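You operate a simulated robot arm through the tools that you are given. There is no shell and no other tool.

Carry out the task below with a simulated robot arm. There is one attempt and no reset: what you move stays moved.

Task
Tighten the green wheel's nut with the skate tool, then spin that wheel.
Fine: clamp the short skateboard first and release it after the spin; the tool goes back into its holder; leave the other wheel alone.

The check looks at the end state, three seconds after you hand in, the way a careful person would. Anything else that was tipped, shoved, dropped, spilled or broken makes it a failure.

Robot
A 7-joint arm with a two-finger parallel gripper, fixed in place. Base frame: the origin is on the floor under the middle of its stand, x ahead of it, y to its left, z up. Lengths are in mm, angles in rad, forces in N, time in s.
With the tool pointing down near the work surface it reaches from about 100 to 580 mm from the base axis. Its first joint turns from -1.152 to 1.152 rad. Payload 1.57 kg.
The TCP is the grasp point between the finger pads, 30 mm short of the fingertips. In the tool frame z runs along the fingers and y along their closing line. The gripper opens to 80 mm. The fingers are 17 mm wide and 12 mm thick; the gripper's body (40 by 82 mm) begins 80 mm behind the TCP.
Orientation is told as [roll, pitch, yaw] about the base's x, y, z axes, in that order, counted from this pose: with the fingers straight down and closing along the base's y, the tool's x points along the base's -x, its y along +y and its z along -z.

Tools
- The arm moves only by the tool step_arm. Its argument "deltas" is a list of rows, each a list of 7 numbers: the finger opening in mm, from 0 to 80, then the shift along the base's x, y, z in mm, then the turn, a rotation vector about the base's x, y, z in rad. In form: [[claw, dx, dy, dz, rx, ry, rz], ...]. A call has 1 to 20 rows; each row shifts and turns the commanded pose from where the row before left it. A row lasts 0.2 s, in which the tool goes at most 50 mm and 0.15 rad; a call with a longer step from one row to the next is refused whole, and so is a gripper value outside its range. Where a pose cannot be reached the arm comes as near as it can. A force on the tool above 90 N (or 10 N above the force at the start of the call, whichever is more), or a blocked arm, ends the call early, and 0.2 s more pass. The fingers move at their own pace (about 72 mm/s each) and stop on an object; they squeeze with about 22 N. The grip force told is the motor's: it shows also when the fingers shut on nothing. Time passes only in rows, and 0.2 s behind the last, so rows that do not move let the fingers close. It gives the time, the measured TCP pose, the force on the tool (base axes), the opening and the grip force at its end, in the units of the frame above (readings bear some noise), with the torque about the TCP (base axes, N m) and any sound that the robot's microphone picked up.
- Cameras (640 x 400 px; columns grow to the right, rows downward): "scene" is fixed at [52.8, 444.1, 1402.8]; the picture's right is [-0.73, -0.68, 0.00], its down [-0.52, 0.55, -0.65] and it looks along [0.44, -0.48, -0.76] (base axes); focal length 324 px, centre (320, 200). "wrist" rides on the gripper at [72, -7, -122] in the tool frame; the picture's right is [0.09, 1.00, 0.00], its down [-0.84, 0.08, -0.54] and it looks along [-0.54, 0.05, 0.84] (tool axes); focal length 238 px, centre (320, 200). There is no depth. A picture from a camera that has moved, and an enlarged one, comes with that camera's place and axes in the base frame and with its lens.
- grab_frame(camera): a new picture of that camera. The clock stands still meanwhile.
- inspect(camera, box): a new picture of the part [left, top, right, bottom] of that camera's present view, enlarged. The clock stands still meanwhile.
- sign_off(): hands the job in; it is judged then, once.

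Places have to be worked out from the pictures, the camera data and where the tool is seen. Open the gripper and draw the arm clear of the work before you hand the job in, unless the task says otherwise.

The tools are called after ">>>" as name(argument=value, ...) on one line, values as JSON. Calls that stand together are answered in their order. step_arm: Moves the arm, as the interface text tells. Its arguments: {"type":"object","properties":{"deltas":{"type":"array"}},"required":["deltas"]} The other tools are called the same way: grab_frame (camera) takes a picture; inspect (camera, box) takes an enlarged picture of a part of a camera's view; sign_off () hands the job in.

At the start:

```text
t: 0.0
eef_pos: [390.7, 27.1, 988.2]
ee_rot: [0.0, 0.001, 0.0]
wrist_force: [-0.6, 0.3, 0.2]
moment: [-0.02, 0.01, 0.0]
width: 80.3
finger_force: 0.0
```

scene: 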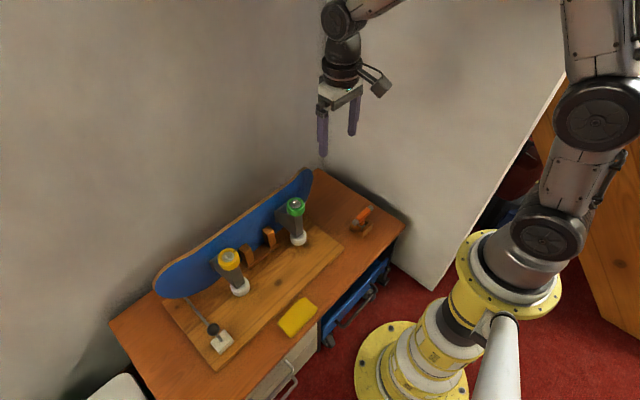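
wrist: 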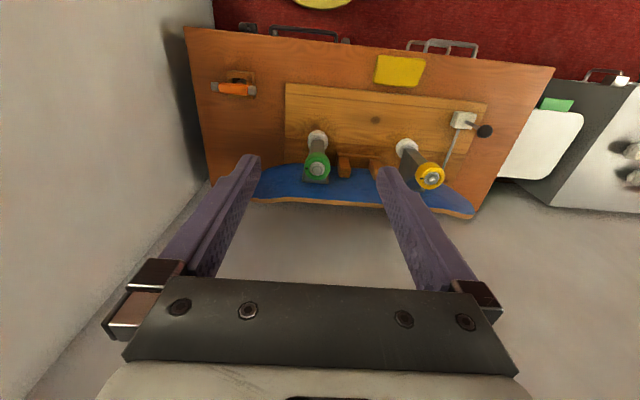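

I start by looking closely at the bench: the skateboard, its wheels, the clamp lever and the tool in its holder.

>>> inspect(camera="scene", box=[240, 160, 400, 260])

>>> inspect(camera="scene", box=[140, 230, 340, 370])

>>> inspect(camera="wrist", box=[180, 20, 380, 220])

>>> inspect(camera="wrist", box=[360, 20, 560, 220])

```text
4.00 times, centred on (320, 210) of scene
camera zoom: at [52.8, 444.1, 1402.8], right [-0.73, -0.68, 0.0], down [-0.52, 0.55, -0.65], along [0.44, -0.48, -0.76], focal length 1295 px, centre (320, 160)
```

zoom: 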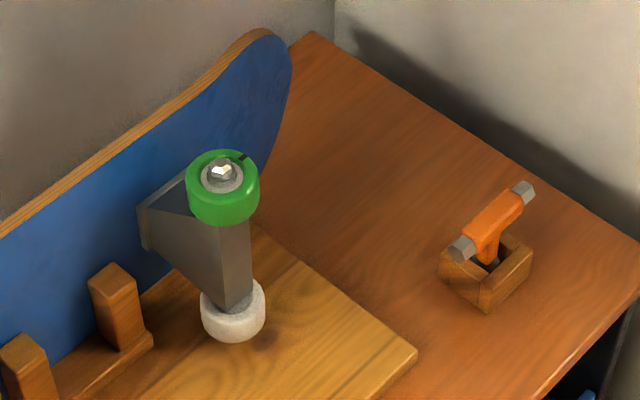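

```text
2.86 times, centred on (240, 300) of scene
camera zoom: at [52.8, 444.1, 1402.8], right [-0.73, -0.68, 0.0], down [-0.52, 0.55, -0.65], along [0.44, -0.48, -0.76], focal length 925 px, centre (549, -86)
```

zoom: 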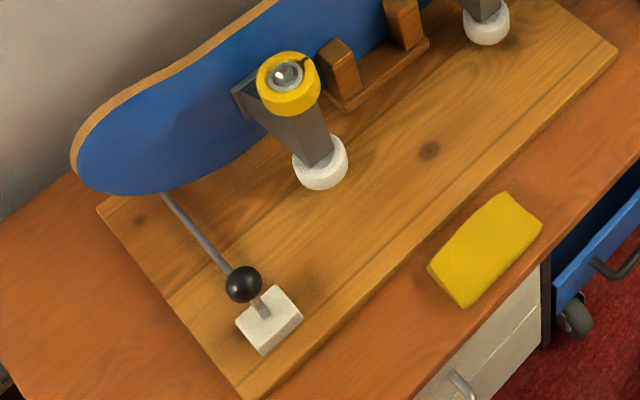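

```text
2.00 times, centred on (280, 120) of wrist
camera zoom: at [318.5, 21.2, 1110.0], right [-0.09, 1.0, 0.0], down [0.84, 0.08, 0.54], along [0.54, 0.05, -0.84], focal length 477 px, centre (400, 360)
```

zoom: 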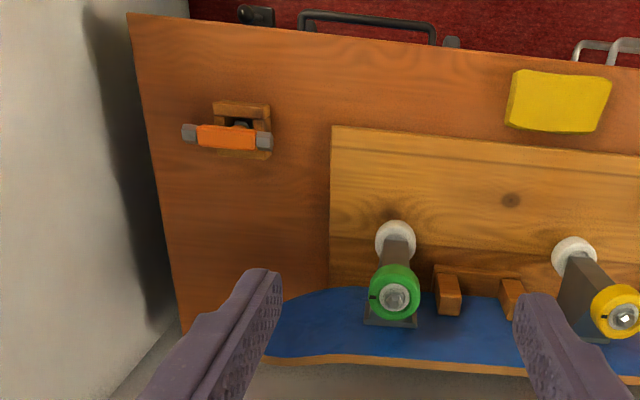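

```text
2.00 times, centred on (460, 120) of wrist
camera zoom: at [318.5, 21.2, 1110.0], right [-0.09, 1.0, 0.0], down [0.84, 0.08, 0.54], along [0.54, 0.05, -0.84], focal length 477 px, centre (40, 360)
```

zoom: 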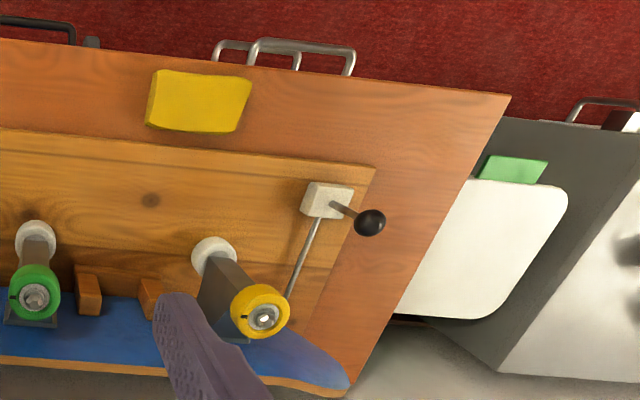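

The deck stands on its side along y at x≈600. By triangulation the green nut is at about (528, 35, 664), the tool bar at about (421, -182, 487), and the clamp's ball at about (447, 415, 556) above the white block. I move the wrist camera toward the clamp to study it.

>>> step_arm(deltas=[[80, -7.5, 32, -20, 0, 0, 0], [80, -7.5, 32, -20, 0, 0, 0], [80, -7.5, 32, -20, 0, 0, 0], [80, -7.5, 32, -20, 0, 0, 0], [80, -7.5, 32, -20, 0, 0, 0], [80, -7.5, 32, -20, 0, 0, 0], [80, -7.5, 32, -20, 0, 0, 0], [80, -7.5, 32, -20, 0, 0, 0], [80, -7.5, 32, -20, 0, 0, 0], [80, -7.5, 32, -20, 0, 0, 0], [80, -7.5, 32, -20, 0, 0, 0], [80, -7.5, 32, -20, 0, 0, 0]])

>>> grab_frame(camera="wrist")

>>> grab_frame(camera="scene")

```text
t: 2.6
eef_pos: [300.4, 410.9, 747.6]
ee_rot: [0.001, -0.001, 0.0]
wrist_force: [-0.2, -0.7, 0.0]
moment: [0.04, -0.02, 0.02]
width: 80.0
finger_force: 0.1
```

```text
taken
camera wrist: at [227.8, 405.3, 869.5], right [-0.09, 1.0, 0.0], down [0.84, 0.08, 0.54], along [0.54, 0.05, -0.84], focal length 238 px, centre (320, 200)
```

wrist: 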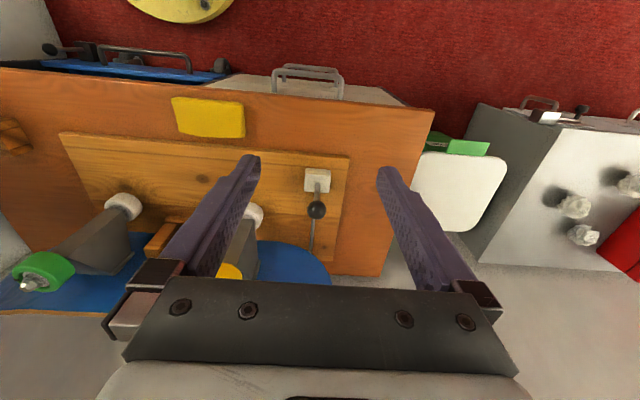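

```text
taken
```

scene: 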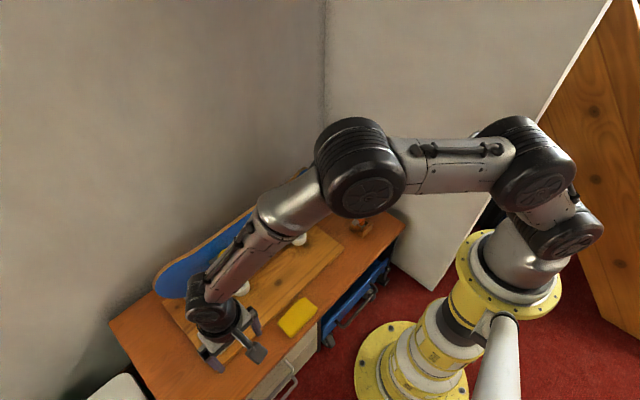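

The clamp lies between the fingers in the wrist view. I enlarge it to see how the lever and rod work.

>>> inspect(camera="wrist", box=[260, 150, 380, 270])

>>> inspect(camera="wrist", box=[0, 180, 180, 320])

```text
3.33 times, centred on (320, 210) of wrist
camera zoom: at [227.8, 405.3, 869.5], right [-0.09, 1.0, 0.0], down [0.84, 0.08, 0.54], along [0.54, 0.05, -0.84], focal length 794 px, centre (320, 167)
```

zoom: 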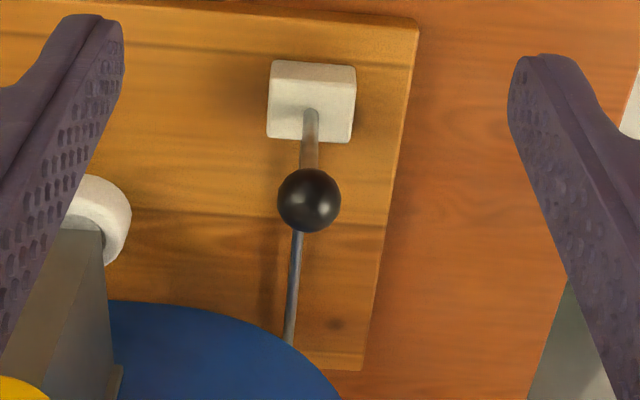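

```text
2.86 times, centred on (90, 250) of wrist
camera zoom: at [227.8, 405.3, 869.5], right [-0.09, 1.0, 0.0], down [0.84, 0.08, 0.54], along [0.54, 0.05, -0.84], focal length 681 px, centre (977, 57)
```

zoom: 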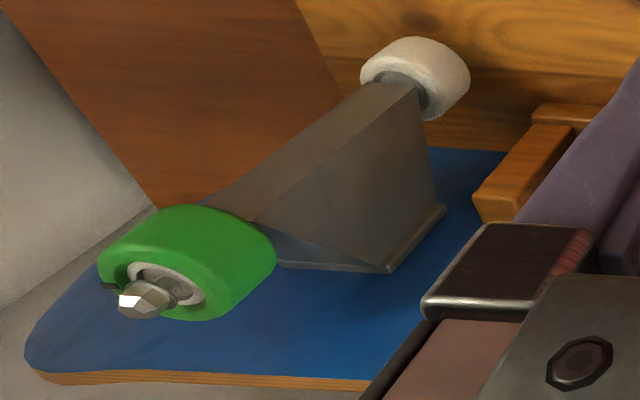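

The lever stands upright on the block, and a thin rod runs from the block toward the board. I go lower with the camera for a flatter view of the lever's hinge.

>>> step_arm(deltas=[[80, -5, 0, -40, 0, 0, 0], [80, -5, 0, -40, 0, 0, 0], [80, -5, 0, -40, 0, 0, 0], [80, -5, 0, -30, 0, 0, 0]])

>>> grab_frame(camera="wrist")

>>> inspect(camera="wrist", box=[260, 180, 380, 300])

```text
t: 3.6
eef_pos: [279.3, 412.8, 597.9]
ee_rot: [0.0, -0.001, 0.0]
wrist_force: [-0.3, 0.1, 0.0]
moment: [0.02, -0.01, 0.0]
width: 79.9
finger_force: 0.0
```

```text
taken
camera wrist: at [208.0, 406.0, 719.5], right [-0.09, 1.0, 0.0], down [0.84, 0.08, 0.54], along [0.54, 0.05, -0.84], focal length 238 px, centre (320, 200)
```

wrist: 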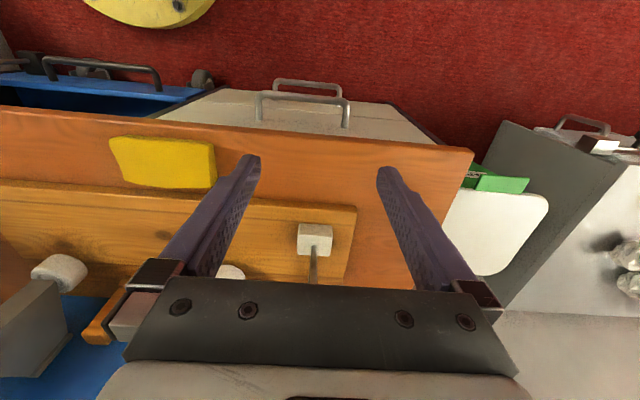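

```text
3.33 times, centred on (320, 240) of wrist
camera zoom: at [208.0, 406.0, 719.5], right [-0.09, 1.0, 0.0], down [0.84, 0.08, 0.54], along [0.54, 0.05, -0.84], focal length 794 px, centre (320, 67)
```

zoom: 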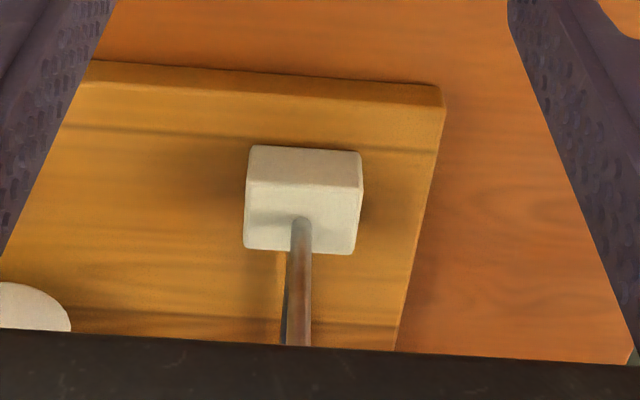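

The block top is at z≈470, with the lever rising from (445, 420) straight up to the ball at z≈557. I move a bit forward so that the whole lever is in view at close range.

>>> step_arm(deltas=[[80, 30, 0, 5, 0, 0, 0], [80, 30, 0, 0, 0, 0, 0]])

>>> inspect(camera="wrist", box=[270, 170, 370, 290])

>>> inspect(camera="scene", box=[150, 290, 250, 370])

```text
t: 4.2
eef_pos: [340.4, 412.1, 602.5]
ee_rot: [-0.001, 0.0, -0.002]
wrist_force: [-1.0, 0.4, 0.2]
moment: [0.0, 0.01, 0.01]
width: 79.9
finger_force: 0.1
```

```text
3.33 times, centred on (320, 230) of wrist
camera zoom: at [268.1, 405.1, 724.1], right [-0.09, 1.0, 0.0], down [0.84, 0.08, 0.54], along [0.54, 0.05, -0.84], focal length 794 px, centre (320, 100)
```

zoom: 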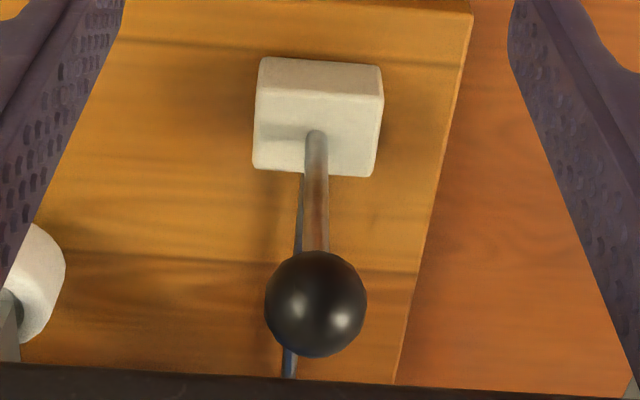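

```text
5.00 times, centred on (200, 330) of scene
camera zoom: at [52.7, 444.1, 1402.8], right [-0.73, -0.68, 0.0], down [-0.52, 0.55, -0.65], along [0.44, -0.48, -0.76], focal length 1619 px, centre (920, -450)
```

zoom: 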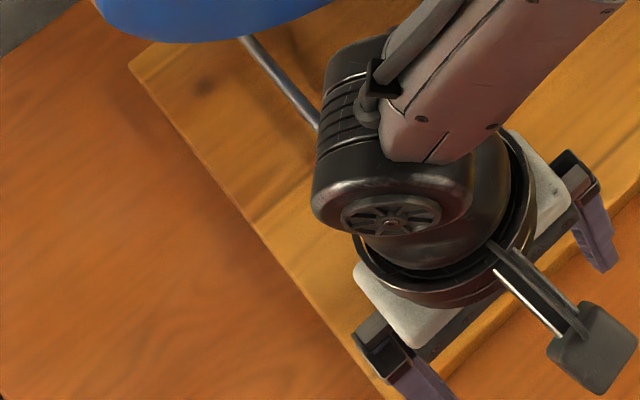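

The lever is vertical, centred on the block, with the ball at (447, 420, 556) and a radius of about 15. I raise, go above the ball and come down around it with the fingers open.

>>> step_arm(deltas=[[80, 0, 4, 45, 0, 0, 0], [80, 36, 4, 10, 0, 0, 0], [80, 36, 0, 0, 0, 0, 0], [80, 35, 0, 0, 0, 0, 0], [80, 0, 0, -30, 0, 0, 0], [80, 0, 0, -30, 0, 0, 0], [80, 0, 0, -30, 0, 0, 0], [80, 0, 0, -10, 0, 0, 0]])

>>> grab_frame(camera="wrist")

>>> inspect(camera="scene", box=[140, 250, 300, 370])

```text
t: 6.0
eef_pos: [447.0, 418.9, 558.5]
ee_rot: [-0.001, -0.002, 0.001]
wrist_force: [-0.1, 0.0, -0.7]
moment: [0.0, -0.01, 0.02]
width: 79.9
finger_force: 0.1
```

```text
taken
camera wrist: at [375.3, 413.1, 679.8], right [-0.09, 1.0, 0.0], down [0.84, 0.08, 0.54], along [0.54, 0.05, -0.84], focal length 238 px, centre (320, 200)
```

wrist: 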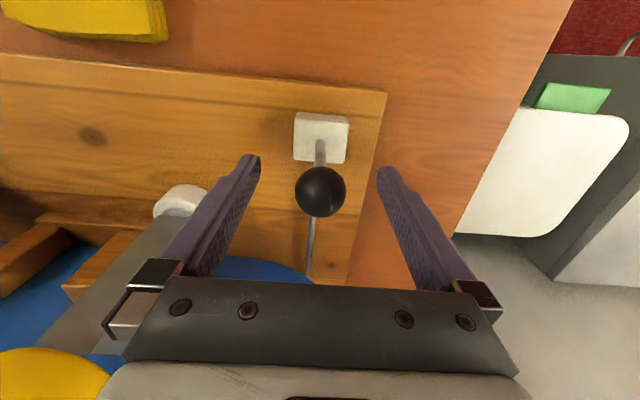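

```text
3.33 times, centred on (220, 310) of scene
camera zoom: at [52.8, 444.1, 1402.8], right [-0.73, -0.68, 0.0], down [-0.52, 0.55, -0.65], along [0.44, -0.48, -0.76], focal length 1079 px, centre (653, -167)
```

zoom: 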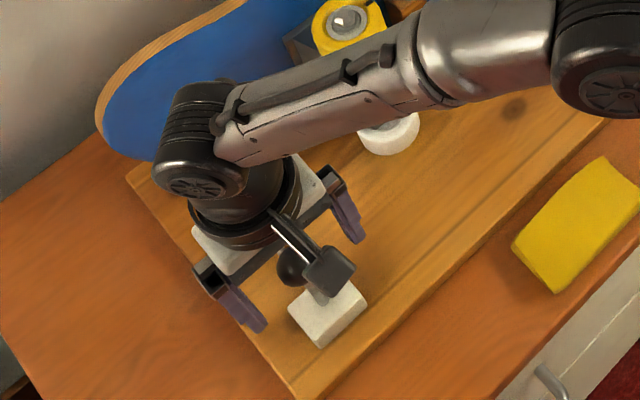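

The ball sits exactly on the TCP's spot in the wrist picture (320, 192) with the size expected at that depth. I close the fingers on it.

>>> step_arm(deltas=[[20, 0, 0, 0, 0, 0, 0], [20, 0, 0, 0, 0, 0, 0], [20, 0, 0, 0, 0, 0, 0], [20, 0, 0, 0, 0, 0, 0]])

```text
t: 7.0
eef_pos: [447.8, 419.6, 558.2]
ee_rot: [0.001, 0.0, 0.001]
wrist_force: [1.1, 5.8, -4.6]
moment: [0.03, -0.11, 0.07]
width: 31.2
finger_force: 40.5
```

The ball is held at 31 mm with little side force. I try a small pull toward +x and read the force.

>>> step_arm(deltas=[[20, 3, 0, 0, 0, 0, 0], [20, 3, 0, 0, 0, 0, 0]])

```text
t: 7.6
eef_pos: [447.9, 420.6, 557.1]
ee_rot: [-0.003, 0.011, 0.001]
wrist_force: [-30.5, 1.9, 15.4]
moment: [-0.02, 0.18, 0.05]
width: 31.4
finger_force: 40.3
```

It doesn't move toward +x (30 N of resistance), so I go back and try a little toward -x.

>>> step_arm(deltas=[[20, -6, 0, 0, 0, 0, 0], [20, -3, 0, 0, 0, 0, 0]])

>>> step_arm(deltas=[[20, -3, 0, 0, 0, 0, 0]])

```text
t: 8.2
eef_pos: [447.0, 420.0, 557.5]
ee_rot: [0.002, -0.007, -0.003]
wrist_force: [10.2, 20.3, -24.8]
moment: [-0.06, -0.68, -0.03]
width: 31.2
finger_force: 39.9
```

```text
t: 8.6
eef_pos: [444.1, 420.5, 559.0]
ee_rot: [0.004, -0.007, 0.0]
wrist_force: [12.6, 13.5, -19.9]
moment: [-0.04, -0.93, -0.01]
width: 31.1
finger_force: 40.6
```

Toward -x it yields (moved 3 mm at 12 N). I continue that way, easing y and z a little to relieve the side forces.

>>> step_arm(deltas=[[20, -4, 0, -1, 0, 0, 0], [20, -4, 0, -1, 0, 0, 0]])

```text
t: 9.2
eef_pos: [437.1, 419.2, 559.0]
ee_rot: [0.004, -0.006, 0.0]
wrist_force: [14.4, -2.9, 3.9]
moment: [0.0, -1.15, -0.03]
width: 31.0
finger_force: 40.1
```

>>> inspect(camera="wrist", box=[240, 80, 400, 280])

```text
2.00 times, centred on (320, 180) of wrist
camera zoom: at [364.7, 413.4, 680.4], right [-0.09, 1.0, 0.0], down [0.83, 0.08, 0.55], along [0.55, 0.05, -0.84], focal length 477 px, centre (320, 240)
```

zoom: 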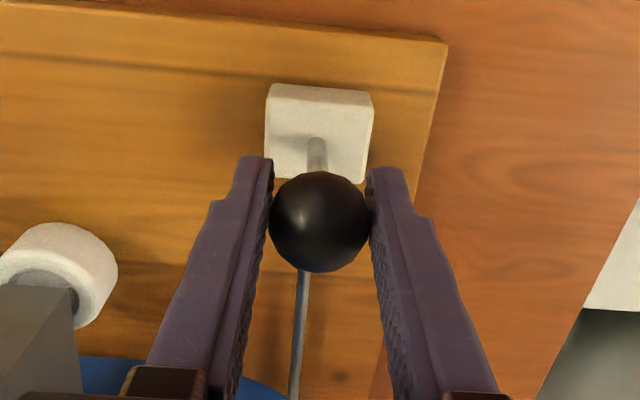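

The ball moves with the fingers and the lever leans toward the robot. I continue along the arc in small steps, watching the force.

>>> step_arm(deltas=[[20, -8, 0, -1.5, 0, 0, 0], [20, -8, 0, -2.5, 0, 0, 0]])

>>> step_arm(deltas=[[20, -8, 0, -3, 0, 0, 0], [20, -8, 0, -4, 0, 0, 0]])

```text
t: 9.8
eef_pos: [418.4, 420.2, 553.9]
ee_rot: [0.002, -0.002, -0.001]
wrist_force: [10.9, -3.3, 11.7]
moment: [-0.04, -1.16, -0.01]
width: 30.9
finger_force: 39.6
```

```text
t: 10.4
eef_pos: [402.2, 419.5, 545.3]
ee_rot: [0.002, -0.002, 0.001]
wrist_force: [10.3, 7.5, -3.9]
moment: [-0.01, -0.67, 0.07]
width: 31.4
finger_force: 33.9
```

Smooth motion: the readings fit a pivot at about (447, 468) with an 89 mm arm, now at θ≈0.53. I continue along that arc.

>>> step_arm(deltas=[[20, -7.6, 0, -5.4, 0, 0, 0], [20, -7, 0, -5.6, 0, 0, 0]])

>>> step_arm(deltas=[[20, -6.3, 0, -6.3, 0, 0, 0], [20, -5.6, 0, -6.8, 0, 0, 0]])

```text
t: 11.0
eef_pos: [383.8, 419.6, 532.8]
ee_rot: [-0.003, 0.003, 0.0]
wrist_force: [-4.8, 4.4, 8.8]
moment: [-0.08, -0.32, -0.04]
width: 30.5
finger_force: 25.5
```

```text
t: 11.6
eef_pos: [373.4, 419.7, 519.8]
ee_rot: [0.001, 0.0, 0.0]
wrist_force: [-7.1, 8.8, 3.4]
moment: [-0.15, -0.04, 0.18]
width: 27.1
finger_force: 4.1
```

The grip width fell to 27 mm: the ball may be slipping out of the pads. I look before moving on.

>>> grab_frame(camera="wrist")

>>> inspect(camera="wrist", box=[240, 80, 400, 280])

>>> inspect(camera="scene", box=[140, 270, 300, 390])

```text
taken
camera wrist: at [301.5, 413.2, 641.5], right [-0.09, 1.0, 0.0], down [0.84, 0.08, 0.54], along [0.54, 0.05, -0.84], focal length 238 px, centre (320, 200)
```

wrist: 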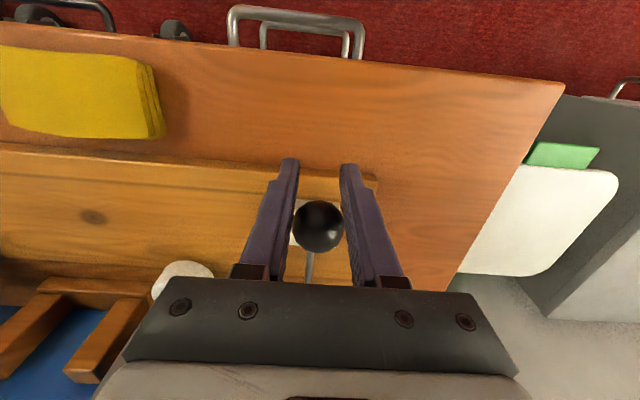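

```text
2.00 times, centred on (320, 180) of wrist
camera zoom: at [301.5, 413.2, 641.5], right [-0.09, 1.0, 0.0], down [0.84, 0.08, 0.54], along [0.54, 0.05, -0.84], focal length 477 px, centre (320, 240)
```

zoom: 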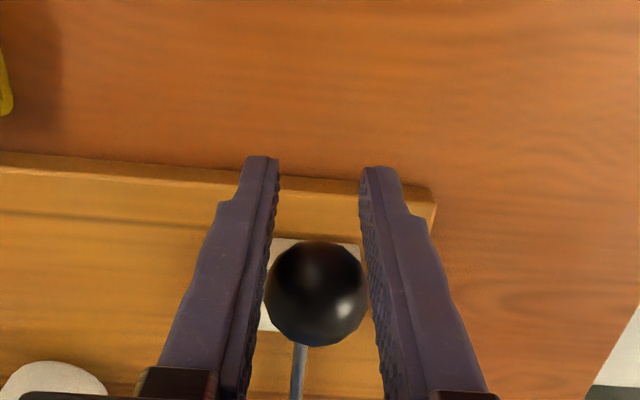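

```text
3.33 times, centred on (220, 330) of scene
camera zoom: at [52.6, 444.2, 1402.8], right [-0.73, -0.68, 0.0], down [-0.52, 0.55, -0.65], along [0.44, -0.48, -0.76], focal length 1079 px, centre (653, -233)
```

zoom: 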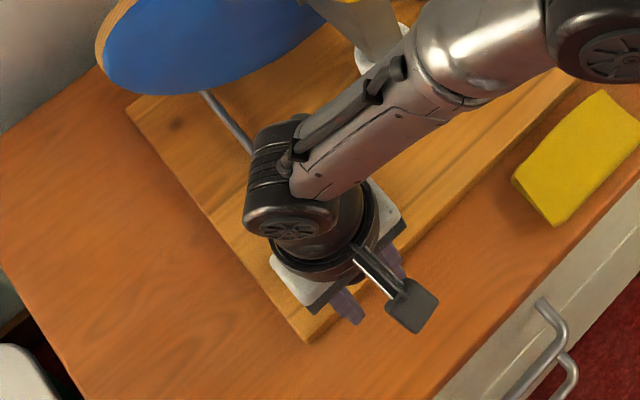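

The ball stopped at about θ≈0.74 (around x 388, z 534) while the fingers slid past it. I open, recentre on the ball and look again.

>>> step_arm(deltas=[[60, 0, 0, 0, 0, 0, 0], [60, 0, 0, 0, 0, 0, 0], [60, 7, 0, 7, 0, 0, 0], [60, 7, 0, 7, 0, 0, 0]])

>>> inspect(camera="wrist", box=[240, 80, 400, 280])

```text
t: 12.6
eef_pos: [389.6, 418.9, 536.3]
ee_rot: [-0.001, 0.002, 0.001]
wrist_force: [-0.1, -1.0, 0.3]
moment: [0.02, 0.0, 0.02]
width: 59.8
finger_force: 0.0
```

```text
2.00 times, centred on (320, 180) of wrist
camera zoom: at [316.8, 413.2, 657.1], right [-0.09, 1.0, 0.0], down [0.84, 0.08, 0.54], along [0.54, 0.05, -0.84], focal length 477 px, centre (320, 240)
```

zoom: 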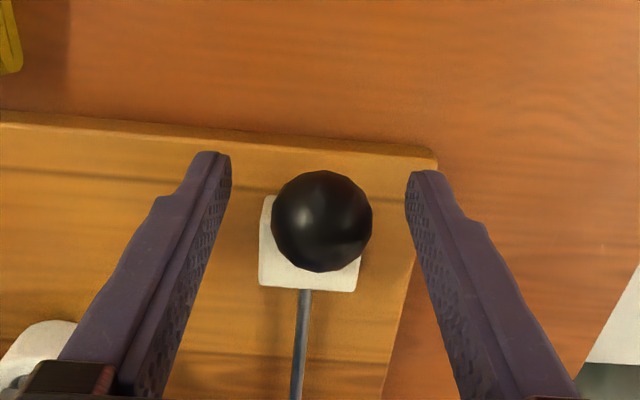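

The ball is again centred at the TCP. I close on it and push further along the arc in small steps.

>>> step_arm(deltas=[[15, 0, 0, 0, 0, 0, 0], [15, 0, 0, 0, 0, 0, 0], [15, 0, 0, 0, 0, 0, 0]])

>>> step_arm(deltas=[[15, -3.5, 0, -3, 0, 0, 0], [15, -3.5, 0, -3.2, 0, 0, 0]])

```text
t: 13.4
eef_pos: [388.6, 420.9, 535.2]
ee_rot: [0.0, 0.0, 0.0]
wrist_force: [0.4, 4.8, -2.9]
moment: [0.03, 0.05, -0.01]
width: 31.0
finger_force: 39.7
```

```text
t: 14.0
eef_pos: [384.0, 419.6, 531.2]
ee_rot: [0.004, -0.005, 0.0]
wrist_force: [10.0, -8.5, 8.7]
moment: [-0.03, -1.15, -0.01]
width: 31.3
finger_force: 40.1
```

>>> step_arm(deltas=[[15, -3.5, 0.5, -3.4, 0, 0, 0], [15, -3.3, 0, -3.6, 0, 0, 0]])

>>> inspect(camera="wrist", box=[240, 80, 400, 280])

```text
t: 14.6
eef_pos: [376.3, 420.5, 522.3]
ee_rot: [0.001, -0.005, -0.001]
wrist_force: [18.6, -8.0, 3.0]
moment: [-0.01, -1.04, -0.02]
width: 31.3
finger_force: 40.1
```

```text
2.00 times, centred on (320, 180) of wrist
camera zoom: at [304.1, 413.6, 643.7], right [-0.09, 1.0, 0.0], down [0.84, 0.08, 0.54], along [0.54, 0.05, -0.84], focal length 477 px, centre (320, 240)
```

zoom: 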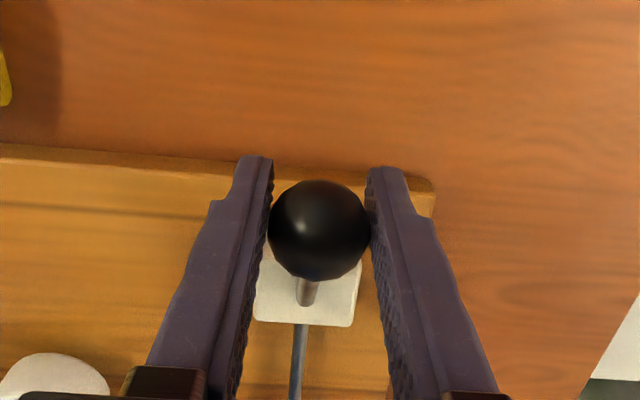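

The lever is following (θ≈0.91 now), so the earlier stop was only slipping. I go on slowly.

>>> step_arm(deltas=[[15, -2.8, 0.5, -3.4, 0, 0, 0], [15, -2.7, 0, -3.6, 0, 0, 0]])

>>> step_arm(deltas=[[15, -2.4, 0, -3.8, 0, 0, 0], [15, -2.2, 0, -4, 0, 0, 0]])

>>> inspect(camera="wrist", box=[240, 80, 400, 280])

```text
t: 15.2
eef_pos: [370.0, 419.4, 514.9]
ee_rot: [0.0, 0.0, 0.0]
wrist_force: [14.7, -10.3, 6.1]
moment: [-0.02, -1.15, -0.07]
width: 31.3
finger_force: 39.6
```

```text
t: 15.8
eef_pos: [364.9, 420.9, 507.7]
ee_rot: [-0.002, 0.0, -0.001]
wrist_force: [11.4, -11.1, 10.9]
moment: [-0.02, -1.18, -0.06]
width: 31.3
finger_force: 39.4
```

```text
2.00 times, centred on (320, 180) of wrist
camera zoom: at [293.2, 413.9, 628.6], right [-0.09, 1.0, 0.0], down [0.84, 0.08, 0.54], along [0.54, 0.05, -0.84], focal length 477 px, centre (320, 240)
```

zoom: 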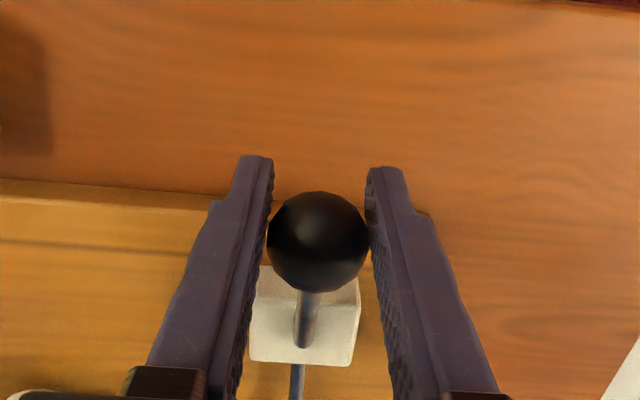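

The ball has crept about 6 mm in the pads; the lever is at about θ≈1.06. I re-centre the grip on the ball and go on to find the end stop.

>>> step_arm(deltas=[[50, 0, 0, 0, 0, 0, 0], [50, 0, 0, 0, 0, 0, 0], [50, 5, 0, 4, 0, 0, 0], [50, 0, 0, 0, 0, 0, 0]])

>>> inspect(camera="wrist", box=[240, 80, 400, 280])

>>> inspect(camera="scene", box=[140, 270, 300, 390])

```text
t: 16.8
eef_pos: [370.3, 421.2, 510.8]
ee_rot: [0.001, -0.001, 0.001]
wrist_force: [-0.6, -0.1, -0.5]
moment: [0.0, 0.05, 0.01]
width: 50.1
finger_force: 0.1
```

```text
2.00 times, centred on (320, 180) of wrist
camera zoom: at [298.1, 414.3, 632.7], right [-0.09, 1.0, 0.0], down [0.84, 0.08, 0.54], along [0.54, 0.05, -0.84], focal length 477 px, centre (320, 240)
```

zoom: 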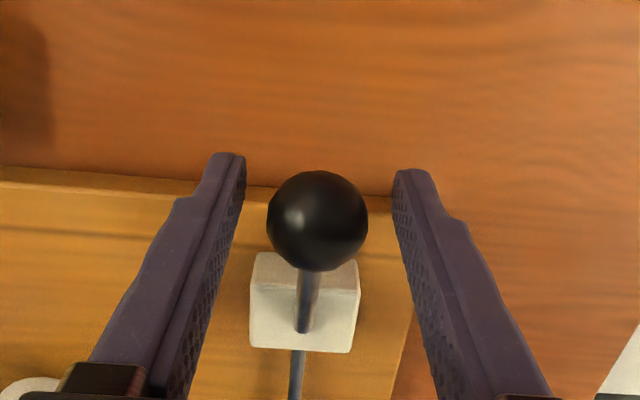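

```text
3.33 times, centred on (220, 330) of scene
camera zoom: at [52.8, 444.1, 1402.8], right [-0.73, -0.68, 0.0], down [-0.52, 0.55, -0.65], along [0.44, -0.48, -0.76], focal length 1079 px, centre (653, -233)
```

zoom: 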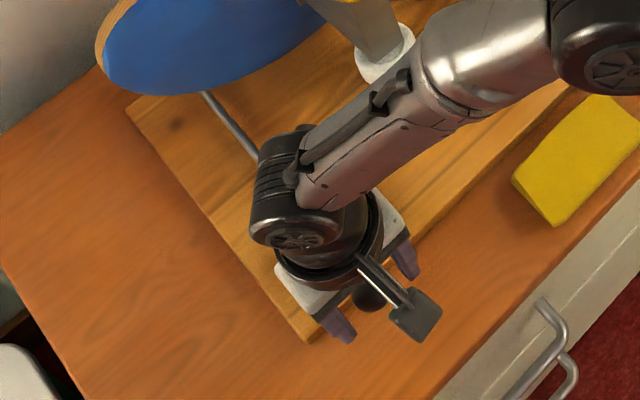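

Centred again (ball at about (370, 420, 510)). I grip and continue down the arc.

>>> step_arm(deltas=[[15, 0, 0, 0, 0, 0, 0], [15, 0, 0, 0, 0, 0, 0], [15, 0, 0, 0, 0, 0, 0], [15, -2, 0, -3.4, 0, 0, 0], [15, -2, 0, -3.5, 0, 0, 0]])

>>> step_arm(deltas=[[15, -1.6, 0, -4, 0, 0, 0], [15, -1.6, 0, -4.2, 0, 0, 0]])

```text
t: 18.0
eef_pos: [367.7, 420.5, 504.0]
ee_rot: [-0.001, -0.003, -0.001]
wrist_force: [7.6, -15.7, 13.5]
moment: [-0.13, -1.14, -0.01]
width: 31.1
finger_force: 39.5
```

```text
t: 18.6
eef_pos: [364.5, 420.3, 497.9]
ee_rot: [0.001, -0.002, -0.002]
wrist_force: [9.0, -27.9, 38.7]
moment: [-0.19, -0.16, -0.08]
width: 31.5
finger_force: 40.3
```

The upward force jumped to 39 N at θ≈1.2, which looks like the end stop. I check the picture for slip.

>>> inspect(camera="wrist", box=[240, 80, 400, 280])

```text
2.00 times, centred on (320, 180) of wrist
camera zoom: at [293.2, 413.8, 619.9], right [-0.09, 1.0, 0.0], down [0.84, 0.08, 0.54], along [0.54, 0.05, -0.84], focal length 477 px, centre (320, 240)
```

zoom: 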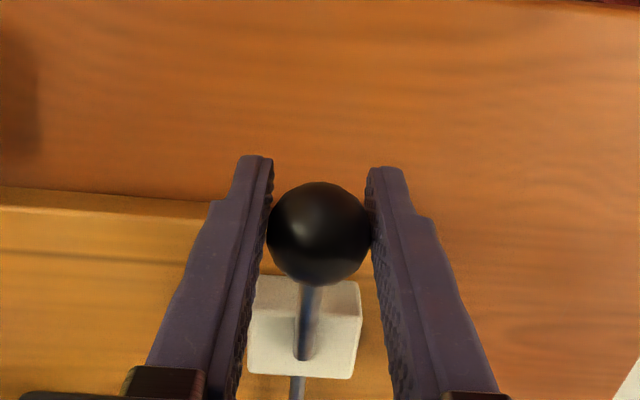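

Little slip. I press slightly further to tell a stop from friction.

>>> step_arm(deltas=[[15, -1, 0, -3, 0, 0, 0], [15, 0, 0, 0, 0, 0, 0]])

>>> inspect(camera="wrist", box=[240, 80, 400, 280])

```text
t: 19.2
eef_pos: [358.8, 420.4, 490.3]
ee_rot: [-0.004, 0.001, 0.001]
wrist_force: [0.0, 1.1, -3.2]
moment: [0.16, 0.5, -0.01]
width: 30.7
finger_force: 39.6
```

```text
2.00 times, centred on (320, 180) of wrist
camera zoom: at [287.3, 413.9, 612.3], right [-0.09, 1.0, 0.0], down [0.84, 0.08, 0.54], along [0.54, 0.05, -0.84], focal length 477 px, centre (320, 240)
```

zoom: 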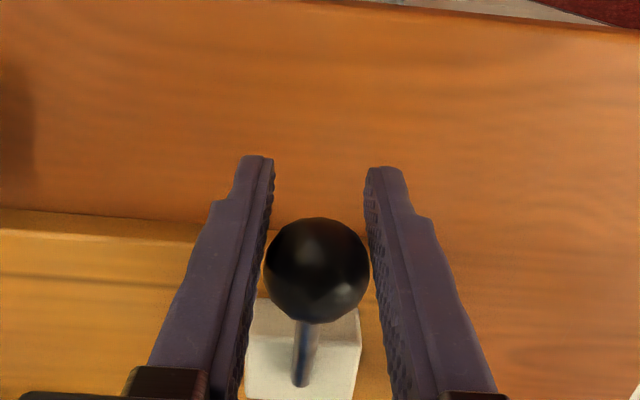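

The fingers slid past while the ball stayed at about θ≈1.15, so this is likely the stop. I release, rise, and verify by pressing on top of the ball with closed fingers.

>>> step_arm(deltas=[[50, 0, 0, 0, 0, 0, 0], [50, 0, 0, 0, 0, 0, 0], [50, 3, 0, 30, 0, 0, 0], [50, 0, 0, 40, 0, 0, 0], [0, 0, 0, 5, 0, 0, 0], [0, 0, 0, 0, 0, 0, 0], [0, 0, 0, 0, 0, 0, 0]])

>>> grab_frame(camera="wrist")

>>> inspect(camera="wrist", box=[240, 120, 400, 280])

```text
t: 20.8
eef_pos: [364.0, 420.6, 567.6]
ee_rot: [0.001, 0.0, -0.001]
wrist_force: [0.0, -0.3, -0.2]
moment: [-0.02, 0.03, -0.01]
width: 0.0
finger_force: 21.4
```

```text
taken
camera wrist: at [292.8, 414.2, 689.0], right [-0.09, 1.0, 0.0], down [0.84, 0.08, 0.54], along [0.54, 0.05, -0.84], focal length 238 px, centre (320, 200)
```

wrist: 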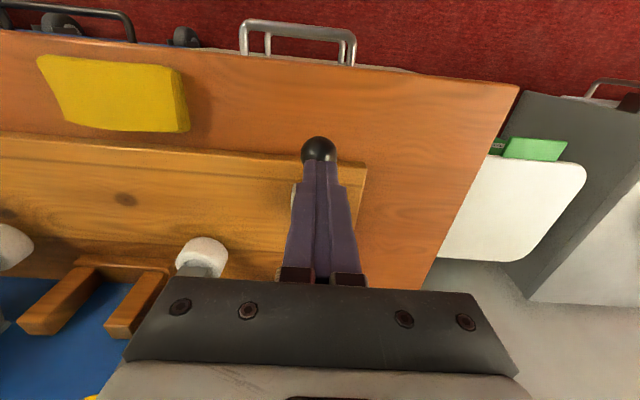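

```text
2.50 times, centred on (320, 200) of wrist
camera zoom: at [292.8, 414.2, 689.0], right [-0.09, 1.0, 0.0], down [0.84, 0.08, 0.54], along [0.54, 0.05, -0.84], focal length 596 px, centre (320, 200)
```

zoom: 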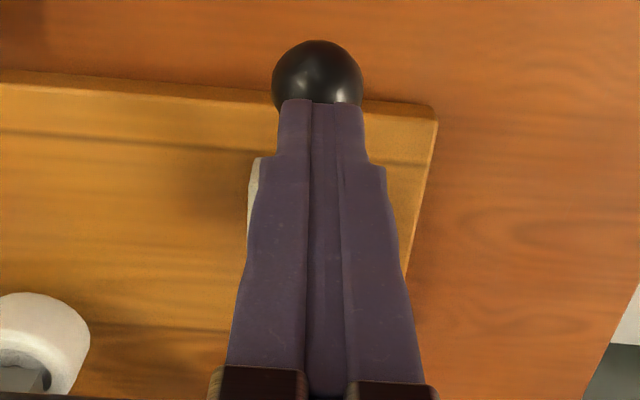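

The ball rests at (366, 420, 504). I press down on it gently with the closed fingertips.

>>> step_arm(deltas=[[0, -3, 0, -8, 0, 0, 0], [0, 0, 0, -6, 0, 0, 0], [0, 0, 0, -2, 0, 0, 0], [0, 0, 0, -2, 0, 0, 0]])

>>> step_arm(deltas=[[0, 0, 0, -2, 0, 0, 0], [0, 0, 0, -2, 0, 0, 0]])

```text
t: 21.8
eef_pos: [362.6, 420.1, 548.3]
ee_rot: [-0.001, 0.001, 0.0]
wrist_force: [0.0, 1.3, 0.1]
moment: [0.0, -0.01, 0.04]
width: 0.0
finger_force: 21.5
```

```text
t: 22.4
eef_pos: [362.4, 419.9, 545.7]
ee_rot: [-0.001, 0.001, 0.002]
wrist_force: [-0.7, 0.6, -0.7]
moment: [-0.01, 0.01, 0.01]
width: 0.1
finger_force: 21.7
```

>>> step_arm(deltas=[[0, 0, 0, -2, 0, 0, 0], [0, 0, 0, -2, 0, 0, 0]])

>>> step_arm(deltas=[[0, 0, 0, -2, 0, 0, 0], [0, 0, 0, -2, 0, 0, 0]])

```text
t: 23.0
eef_pos: [362.5, 421.6, 544.7]
ee_rot: [0.004, -0.003, 0.0]
wrist_force: [-8.2, -8.7, 29.1]
moment: [-0.28, 0.05, -0.09]
width: 0.0
finger_force: 20.9
```

```text
t: 23.6
eef_pos: [362.5, 421.5, 543.8]
ee_rot: [0.0, 0.001, -0.001]
wrist_force: [-24.1, -21.6, 73.3]
moment: [-0.77, 0.19, -0.21]
width: 0.3
finger_force: 21.2
```

A firm stop: 73 N with under 1 mm of give, so the lever is fully thrown (θ≈1.2). I lift off and check that it stays.

>>> step_arm(deltas=[[0, 0, 0, 6, 0, 0, 0], [0, 0, 0, 30, 0, 0, 0], [0, -10, -10, 45, 0, 0, 0], [0, -10, -40, 20, 0, 0, 0], [0, -10, -45, 0, 0, 0, 0], [0, 0, -45, 0, 0, 0, 0]])

>>> inspect(camera="wrist", box=[300, 80, 500, 240])

>>> inspect(camera="scene", box=[140, 230, 340, 370])

```text
t: 25.0
eef_pos: [333.7, 280.9, 638.6]
ee_rot: [0.0, 0.0, 0.002]
wrist_force: [0.1, 0.3, 0.0]
moment: [-0.03, 0.0, 0.0]
width: 0.0
finger_force: 21.5
```

```text
2.50 times, centred on (400, 160) of wrist
camera zoom: at [259.8, 274.1, 760.6], right [-0.09, 1.0, 0.0], down [0.84, 0.08, 0.54], along [0.54, 0.05, -0.84], focal length 596 px, centre (120, 300)
```

zoom: 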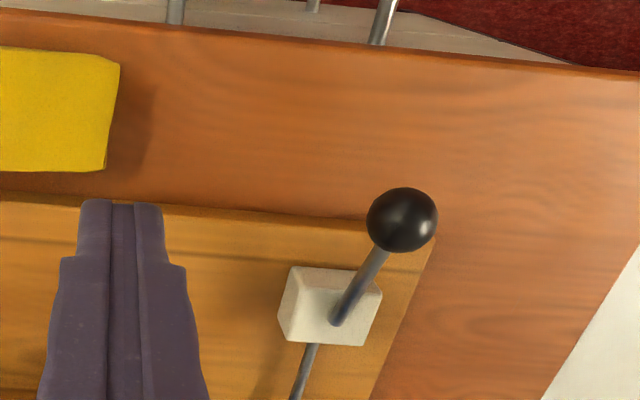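

```text
2.86 times, centred on (240, 300) of scene
camera zoom: at [52.7, 444.1, 1402.8], right [-0.73, -0.68, 0.0], down [-0.52, 0.55, -0.65], along [0.44, -0.48, -0.76], focal length 925 px, centre (549, -86)
```

zoom: 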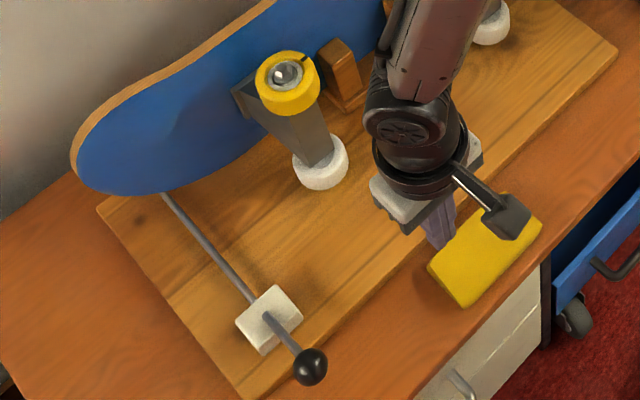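

The lever stays thrown toward the robot and the rest is undisturbed. Now I fly to the tool holder at the other end and look at it from close up.

>>> step_arm(deltas=[[0, -1, -42, 10, 0, 0, 0], [0, -1, -42, 10, 0, 0, 0], [0, -1, -42, 0, 0, 0, 0], [0, -1, -42, 0, 0, 0, 0], [0, -1, -42, 0, 0, 0, 0], [40, -1, -42, 0, 0, 0, 0], [80, -1, -42, 0, 0, 0, 0], [80, -1, -42, 0, 0, 0, 0], [80, -1, -42, 0, 0, 0, 0], [80, -1, -42, -10, 0, 0, 0], [80, -1, -42, -10, 0, 0, 0]])

>>> grab_frame(camera="wrist")

>>> inspect(camera="wrist", box=[260, 150, 380, 270])

```text
t: 27.4
eef_pos: [321.5, -182.5, 639.4]
ee_rot: [0.001, -0.001, 0.001]
wrist_force: [0.0, 0.7, 0.4]
moment: [0.01, 0.02, 0.03]
width: 80.2
finger_force: 0.1
```

```text
taken
camera wrist: at [249.0, -188.1, 761.1], right [-0.09, 1.0, 0.0], down [0.84, 0.08, 0.54], along [0.54, 0.05, -0.84], focal length 238 px, centre (320, 200)
```

wrist: 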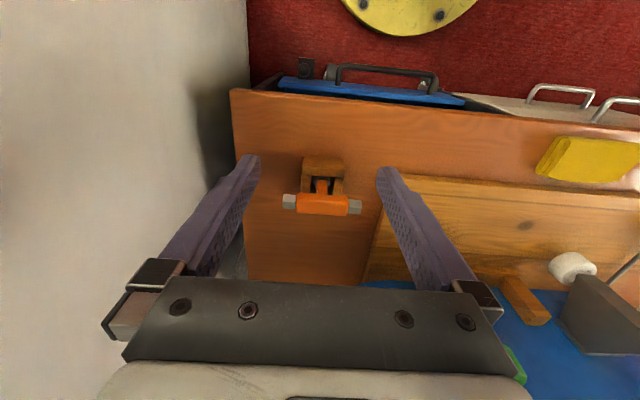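

```text
3.33 times, centred on (320, 210) of wrist
camera zoom: at [249.0, -188.1, 761.1], right [-0.09, 1.0, 0.0], down [0.84, 0.08, 0.54], along [0.54, 0.05, -0.84], focal length 794 px, centre (320, 167)
```

zoom: 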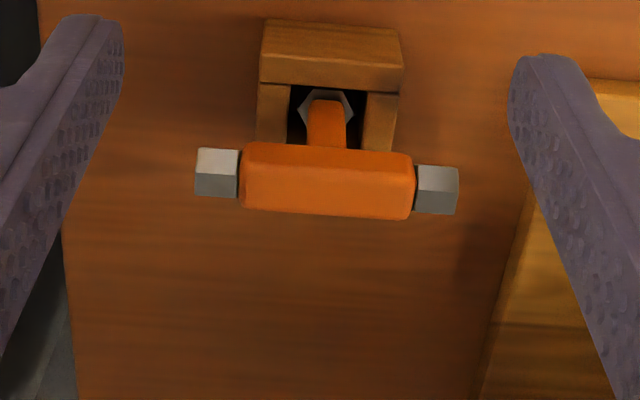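

The tool is an orange T: its crossbar runs along y at about (415, -168, 509), and its stem ends in a hex socket standing in the wooden holder. I turn the gripper by -90° about z and step back along +y to see it from the side.

>>> step_arm(deltas=[[80, 8.5, 9, 0, 0, 0, -0.1428], [80, 8.5, 9, 0, 0, 0, -0.1428], [80, 8.5, 9, 0, 0, 0, -0.1428], [80, 8.5, 9, 0, 0, 0, -0.1428], [80, 8.5, 9, 0, 0, 0, -0.1428], [80, 8.5, 9, 0, 0, 0, -0.1428], [80, 8.5, 9, 0, 0, 0, -0.1428], [80, 8.5, 9, 0, 0, 0, -0.1428], [80, 8.5, 9, 0, 0, 0, -0.1428], [80, 8.5, 9, 0, 0, 0, -0.1428], [80, 8.5, 9, 0, 0, 0, -0.1428]])

>>> grab_frame(camera="wrist")

>>> inspect(camera="wrist", box=[250, 140, 370, 260])

```text
t: 29.8
eef_pos: [413.1, -82.4, 640.3]
ee_rot: [-0.001, -0.002, -1.573]
wrist_force: [0.8, -0.8, 0.4]
moment: [-0.01, -0.03, 0.02]
width: 79.8
finger_force: 0.1
```

```text
taken
camera wrist: at [407.5, -10.0, 760.9], right [1.0, 0.09, 0.0], down [0.08, -0.84, 0.54], along [0.05, -0.54, -0.84], focal length 238 px, centre (320, 200)
```

wrist: 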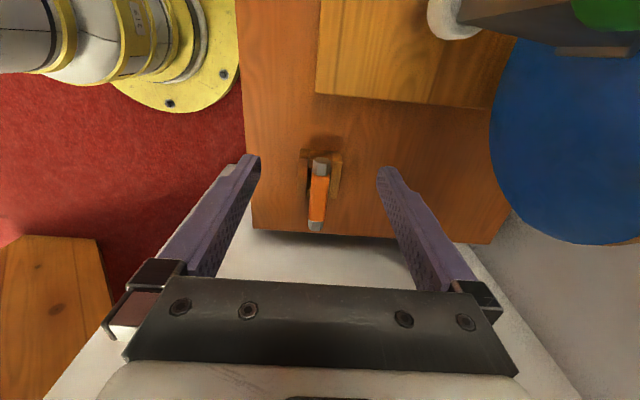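

```text
3.33 times, centred on (310, 200) of wrist
camera zoom: at [407.5, -10.0, 760.9], right [1.0, 0.09, 0.0], down [0.08, -0.84, 0.54], along [0.05, -0.54, -0.84], focal length 794 px, centre (353, 200)
```

zoom: 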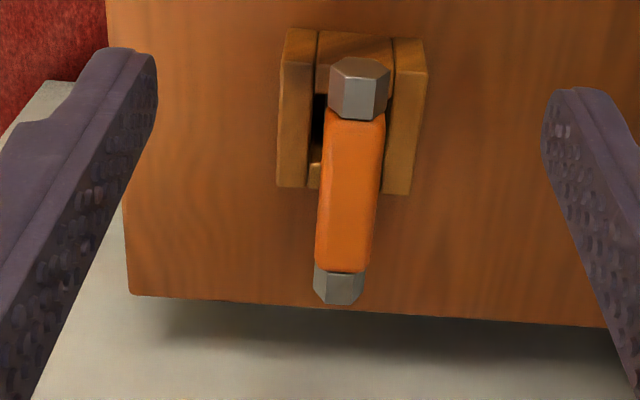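

Seen from +y the bar is 21 mm wide at x≈421, spanning y from about -118 to -220, with hexagonal ends. I zoom in for the holder's shape and heights.

>>> inspect(camera="wrist", box=[285, 140, 345, 240])

>>> inspect(camera="scene", box=[340, 195, 390, 245])

```text
4.00 times, centred on (315, 190) of wrist
camera zoom: at [407.5, -10.0, 760.9], right [1.0, 0.09, 0.0], down [0.08, -0.84, 0.54], along [0.05, -0.54, -0.84], focal length 953 px, centre (340, 240)
```

zoom: 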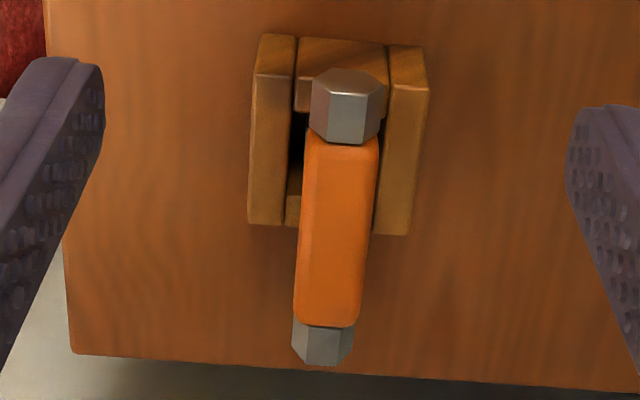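

```text
8.00 times, centred on (365, 220) of scene
camera zoom: at [52.8, 444.1, 1402.8], right [-0.73, -0.68, 0.0], down [-0.52, 0.55, -0.65], along [0.44, -0.48, -0.76], focal length 2590 px, centre (-40, 40)
```

zoom: 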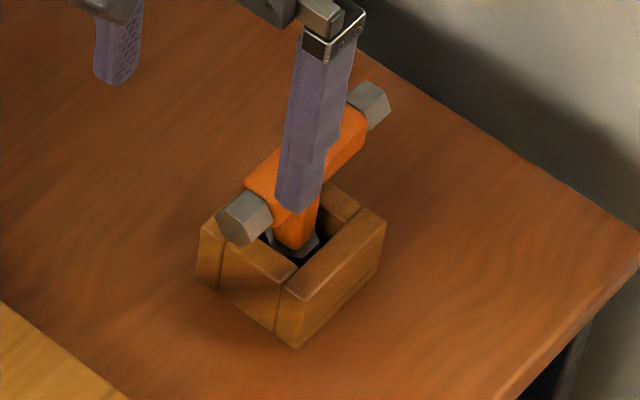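

The holder is a 60×60 box with its top at z≈458, centred near (420, -166), and the bar's middle is at z≈503. That leaves room for the fingers under the bar. Before picking the tool I look at the green nut from two sides, rising first.

>>> step_arm(deltas=[[80, 0, 0, 48, 0, 0, 0], [80, 0, 0, 48, 0, 0, 0], [80, 0, 0, 48, 0, 0, 0], [80, 19, 33, 2, 0, 0, 0], [80, 19, 33, 2, 0, 0, 0], [80, 19, 33, 2, 0, 0, 0], [80, 19, 33, 0, 0, 0, 0], [80, 19, 33, 0, 0, 0, 0], [80, 20, 32, 0, 0, 0, 0]])

>>> grab_frame(camera="wrist")

>>> inspect(camera="wrist", box=[260, 140, 380, 260])

```text
t: 31.8
eef_pos: [528.5, 114.8, 788.5]
ee_rot: [-0.001, 0.0, -1.571]
wrist_force: [0.1, -0.4, 0.4]
moment: [0.01, -0.03, 0.0]
width: 80.1
finger_force: 0.0
```

```text
taken
camera wrist: at [522.6, 187.7, 910.2], right [1.0, 0.09, 0.0], down [0.08, -0.84, 0.54], along [0.05, -0.54, -0.84], focal length 238 px, centre (320, 200)
```

wrist: 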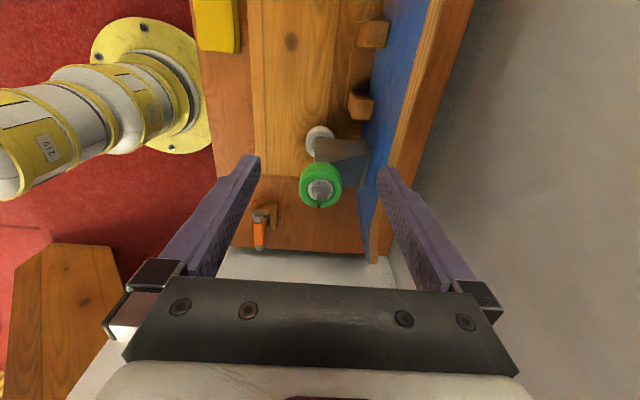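

```text
3.33 times, centred on (320, 200) of wrist
camera zoom: at [522.6, 187.7, 910.2], right [1.0, 0.09, 0.0], down [0.08, -0.84, 0.54], along [0.05, -0.54, -0.84], focal length 794 px, centre (320, 200)
```

zoom: 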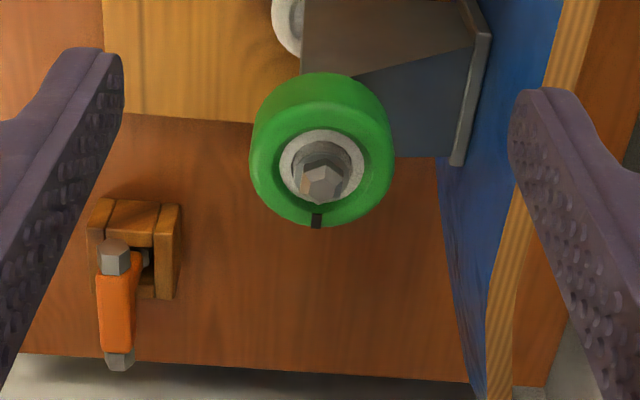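

The wheel, its bearing, the hex nut and a black mark on the rim are visible. I zoom in on the nut.

>>> inspect(camera="wrist", box=[295, 155, 345, 215])

>>> inspect(camera="scene", box=[210, 235, 250, 275])

```text
6.67 times, centred on (320, 185) of wrist
camera zoom: at [522.6, 187.7, 910.2], right [1.0, 0.09, 0.0], down [0.08, -0.84, 0.54], along [0.05, -0.54, -0.84], focal length 1589 px, centre (320, 300)
```

zoom: 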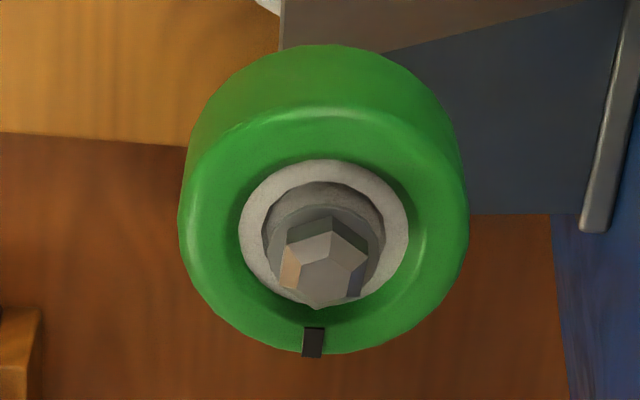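

```text
10.00 times, centred on (230, 255) of scene
camera zoom: at [52.8, 444.1, 1402.8], right [-0.73, -0.68, 0.0], down [-0.52, 0.55, -0.65], along [0.44, -0.48, -0.76], focal length 3237 px, centre (1220, -350)
```

zoom: 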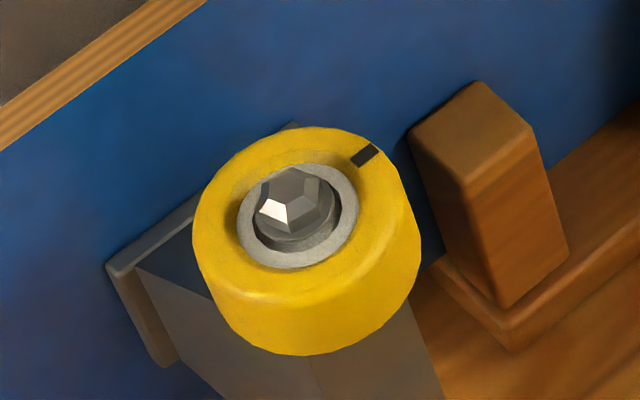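

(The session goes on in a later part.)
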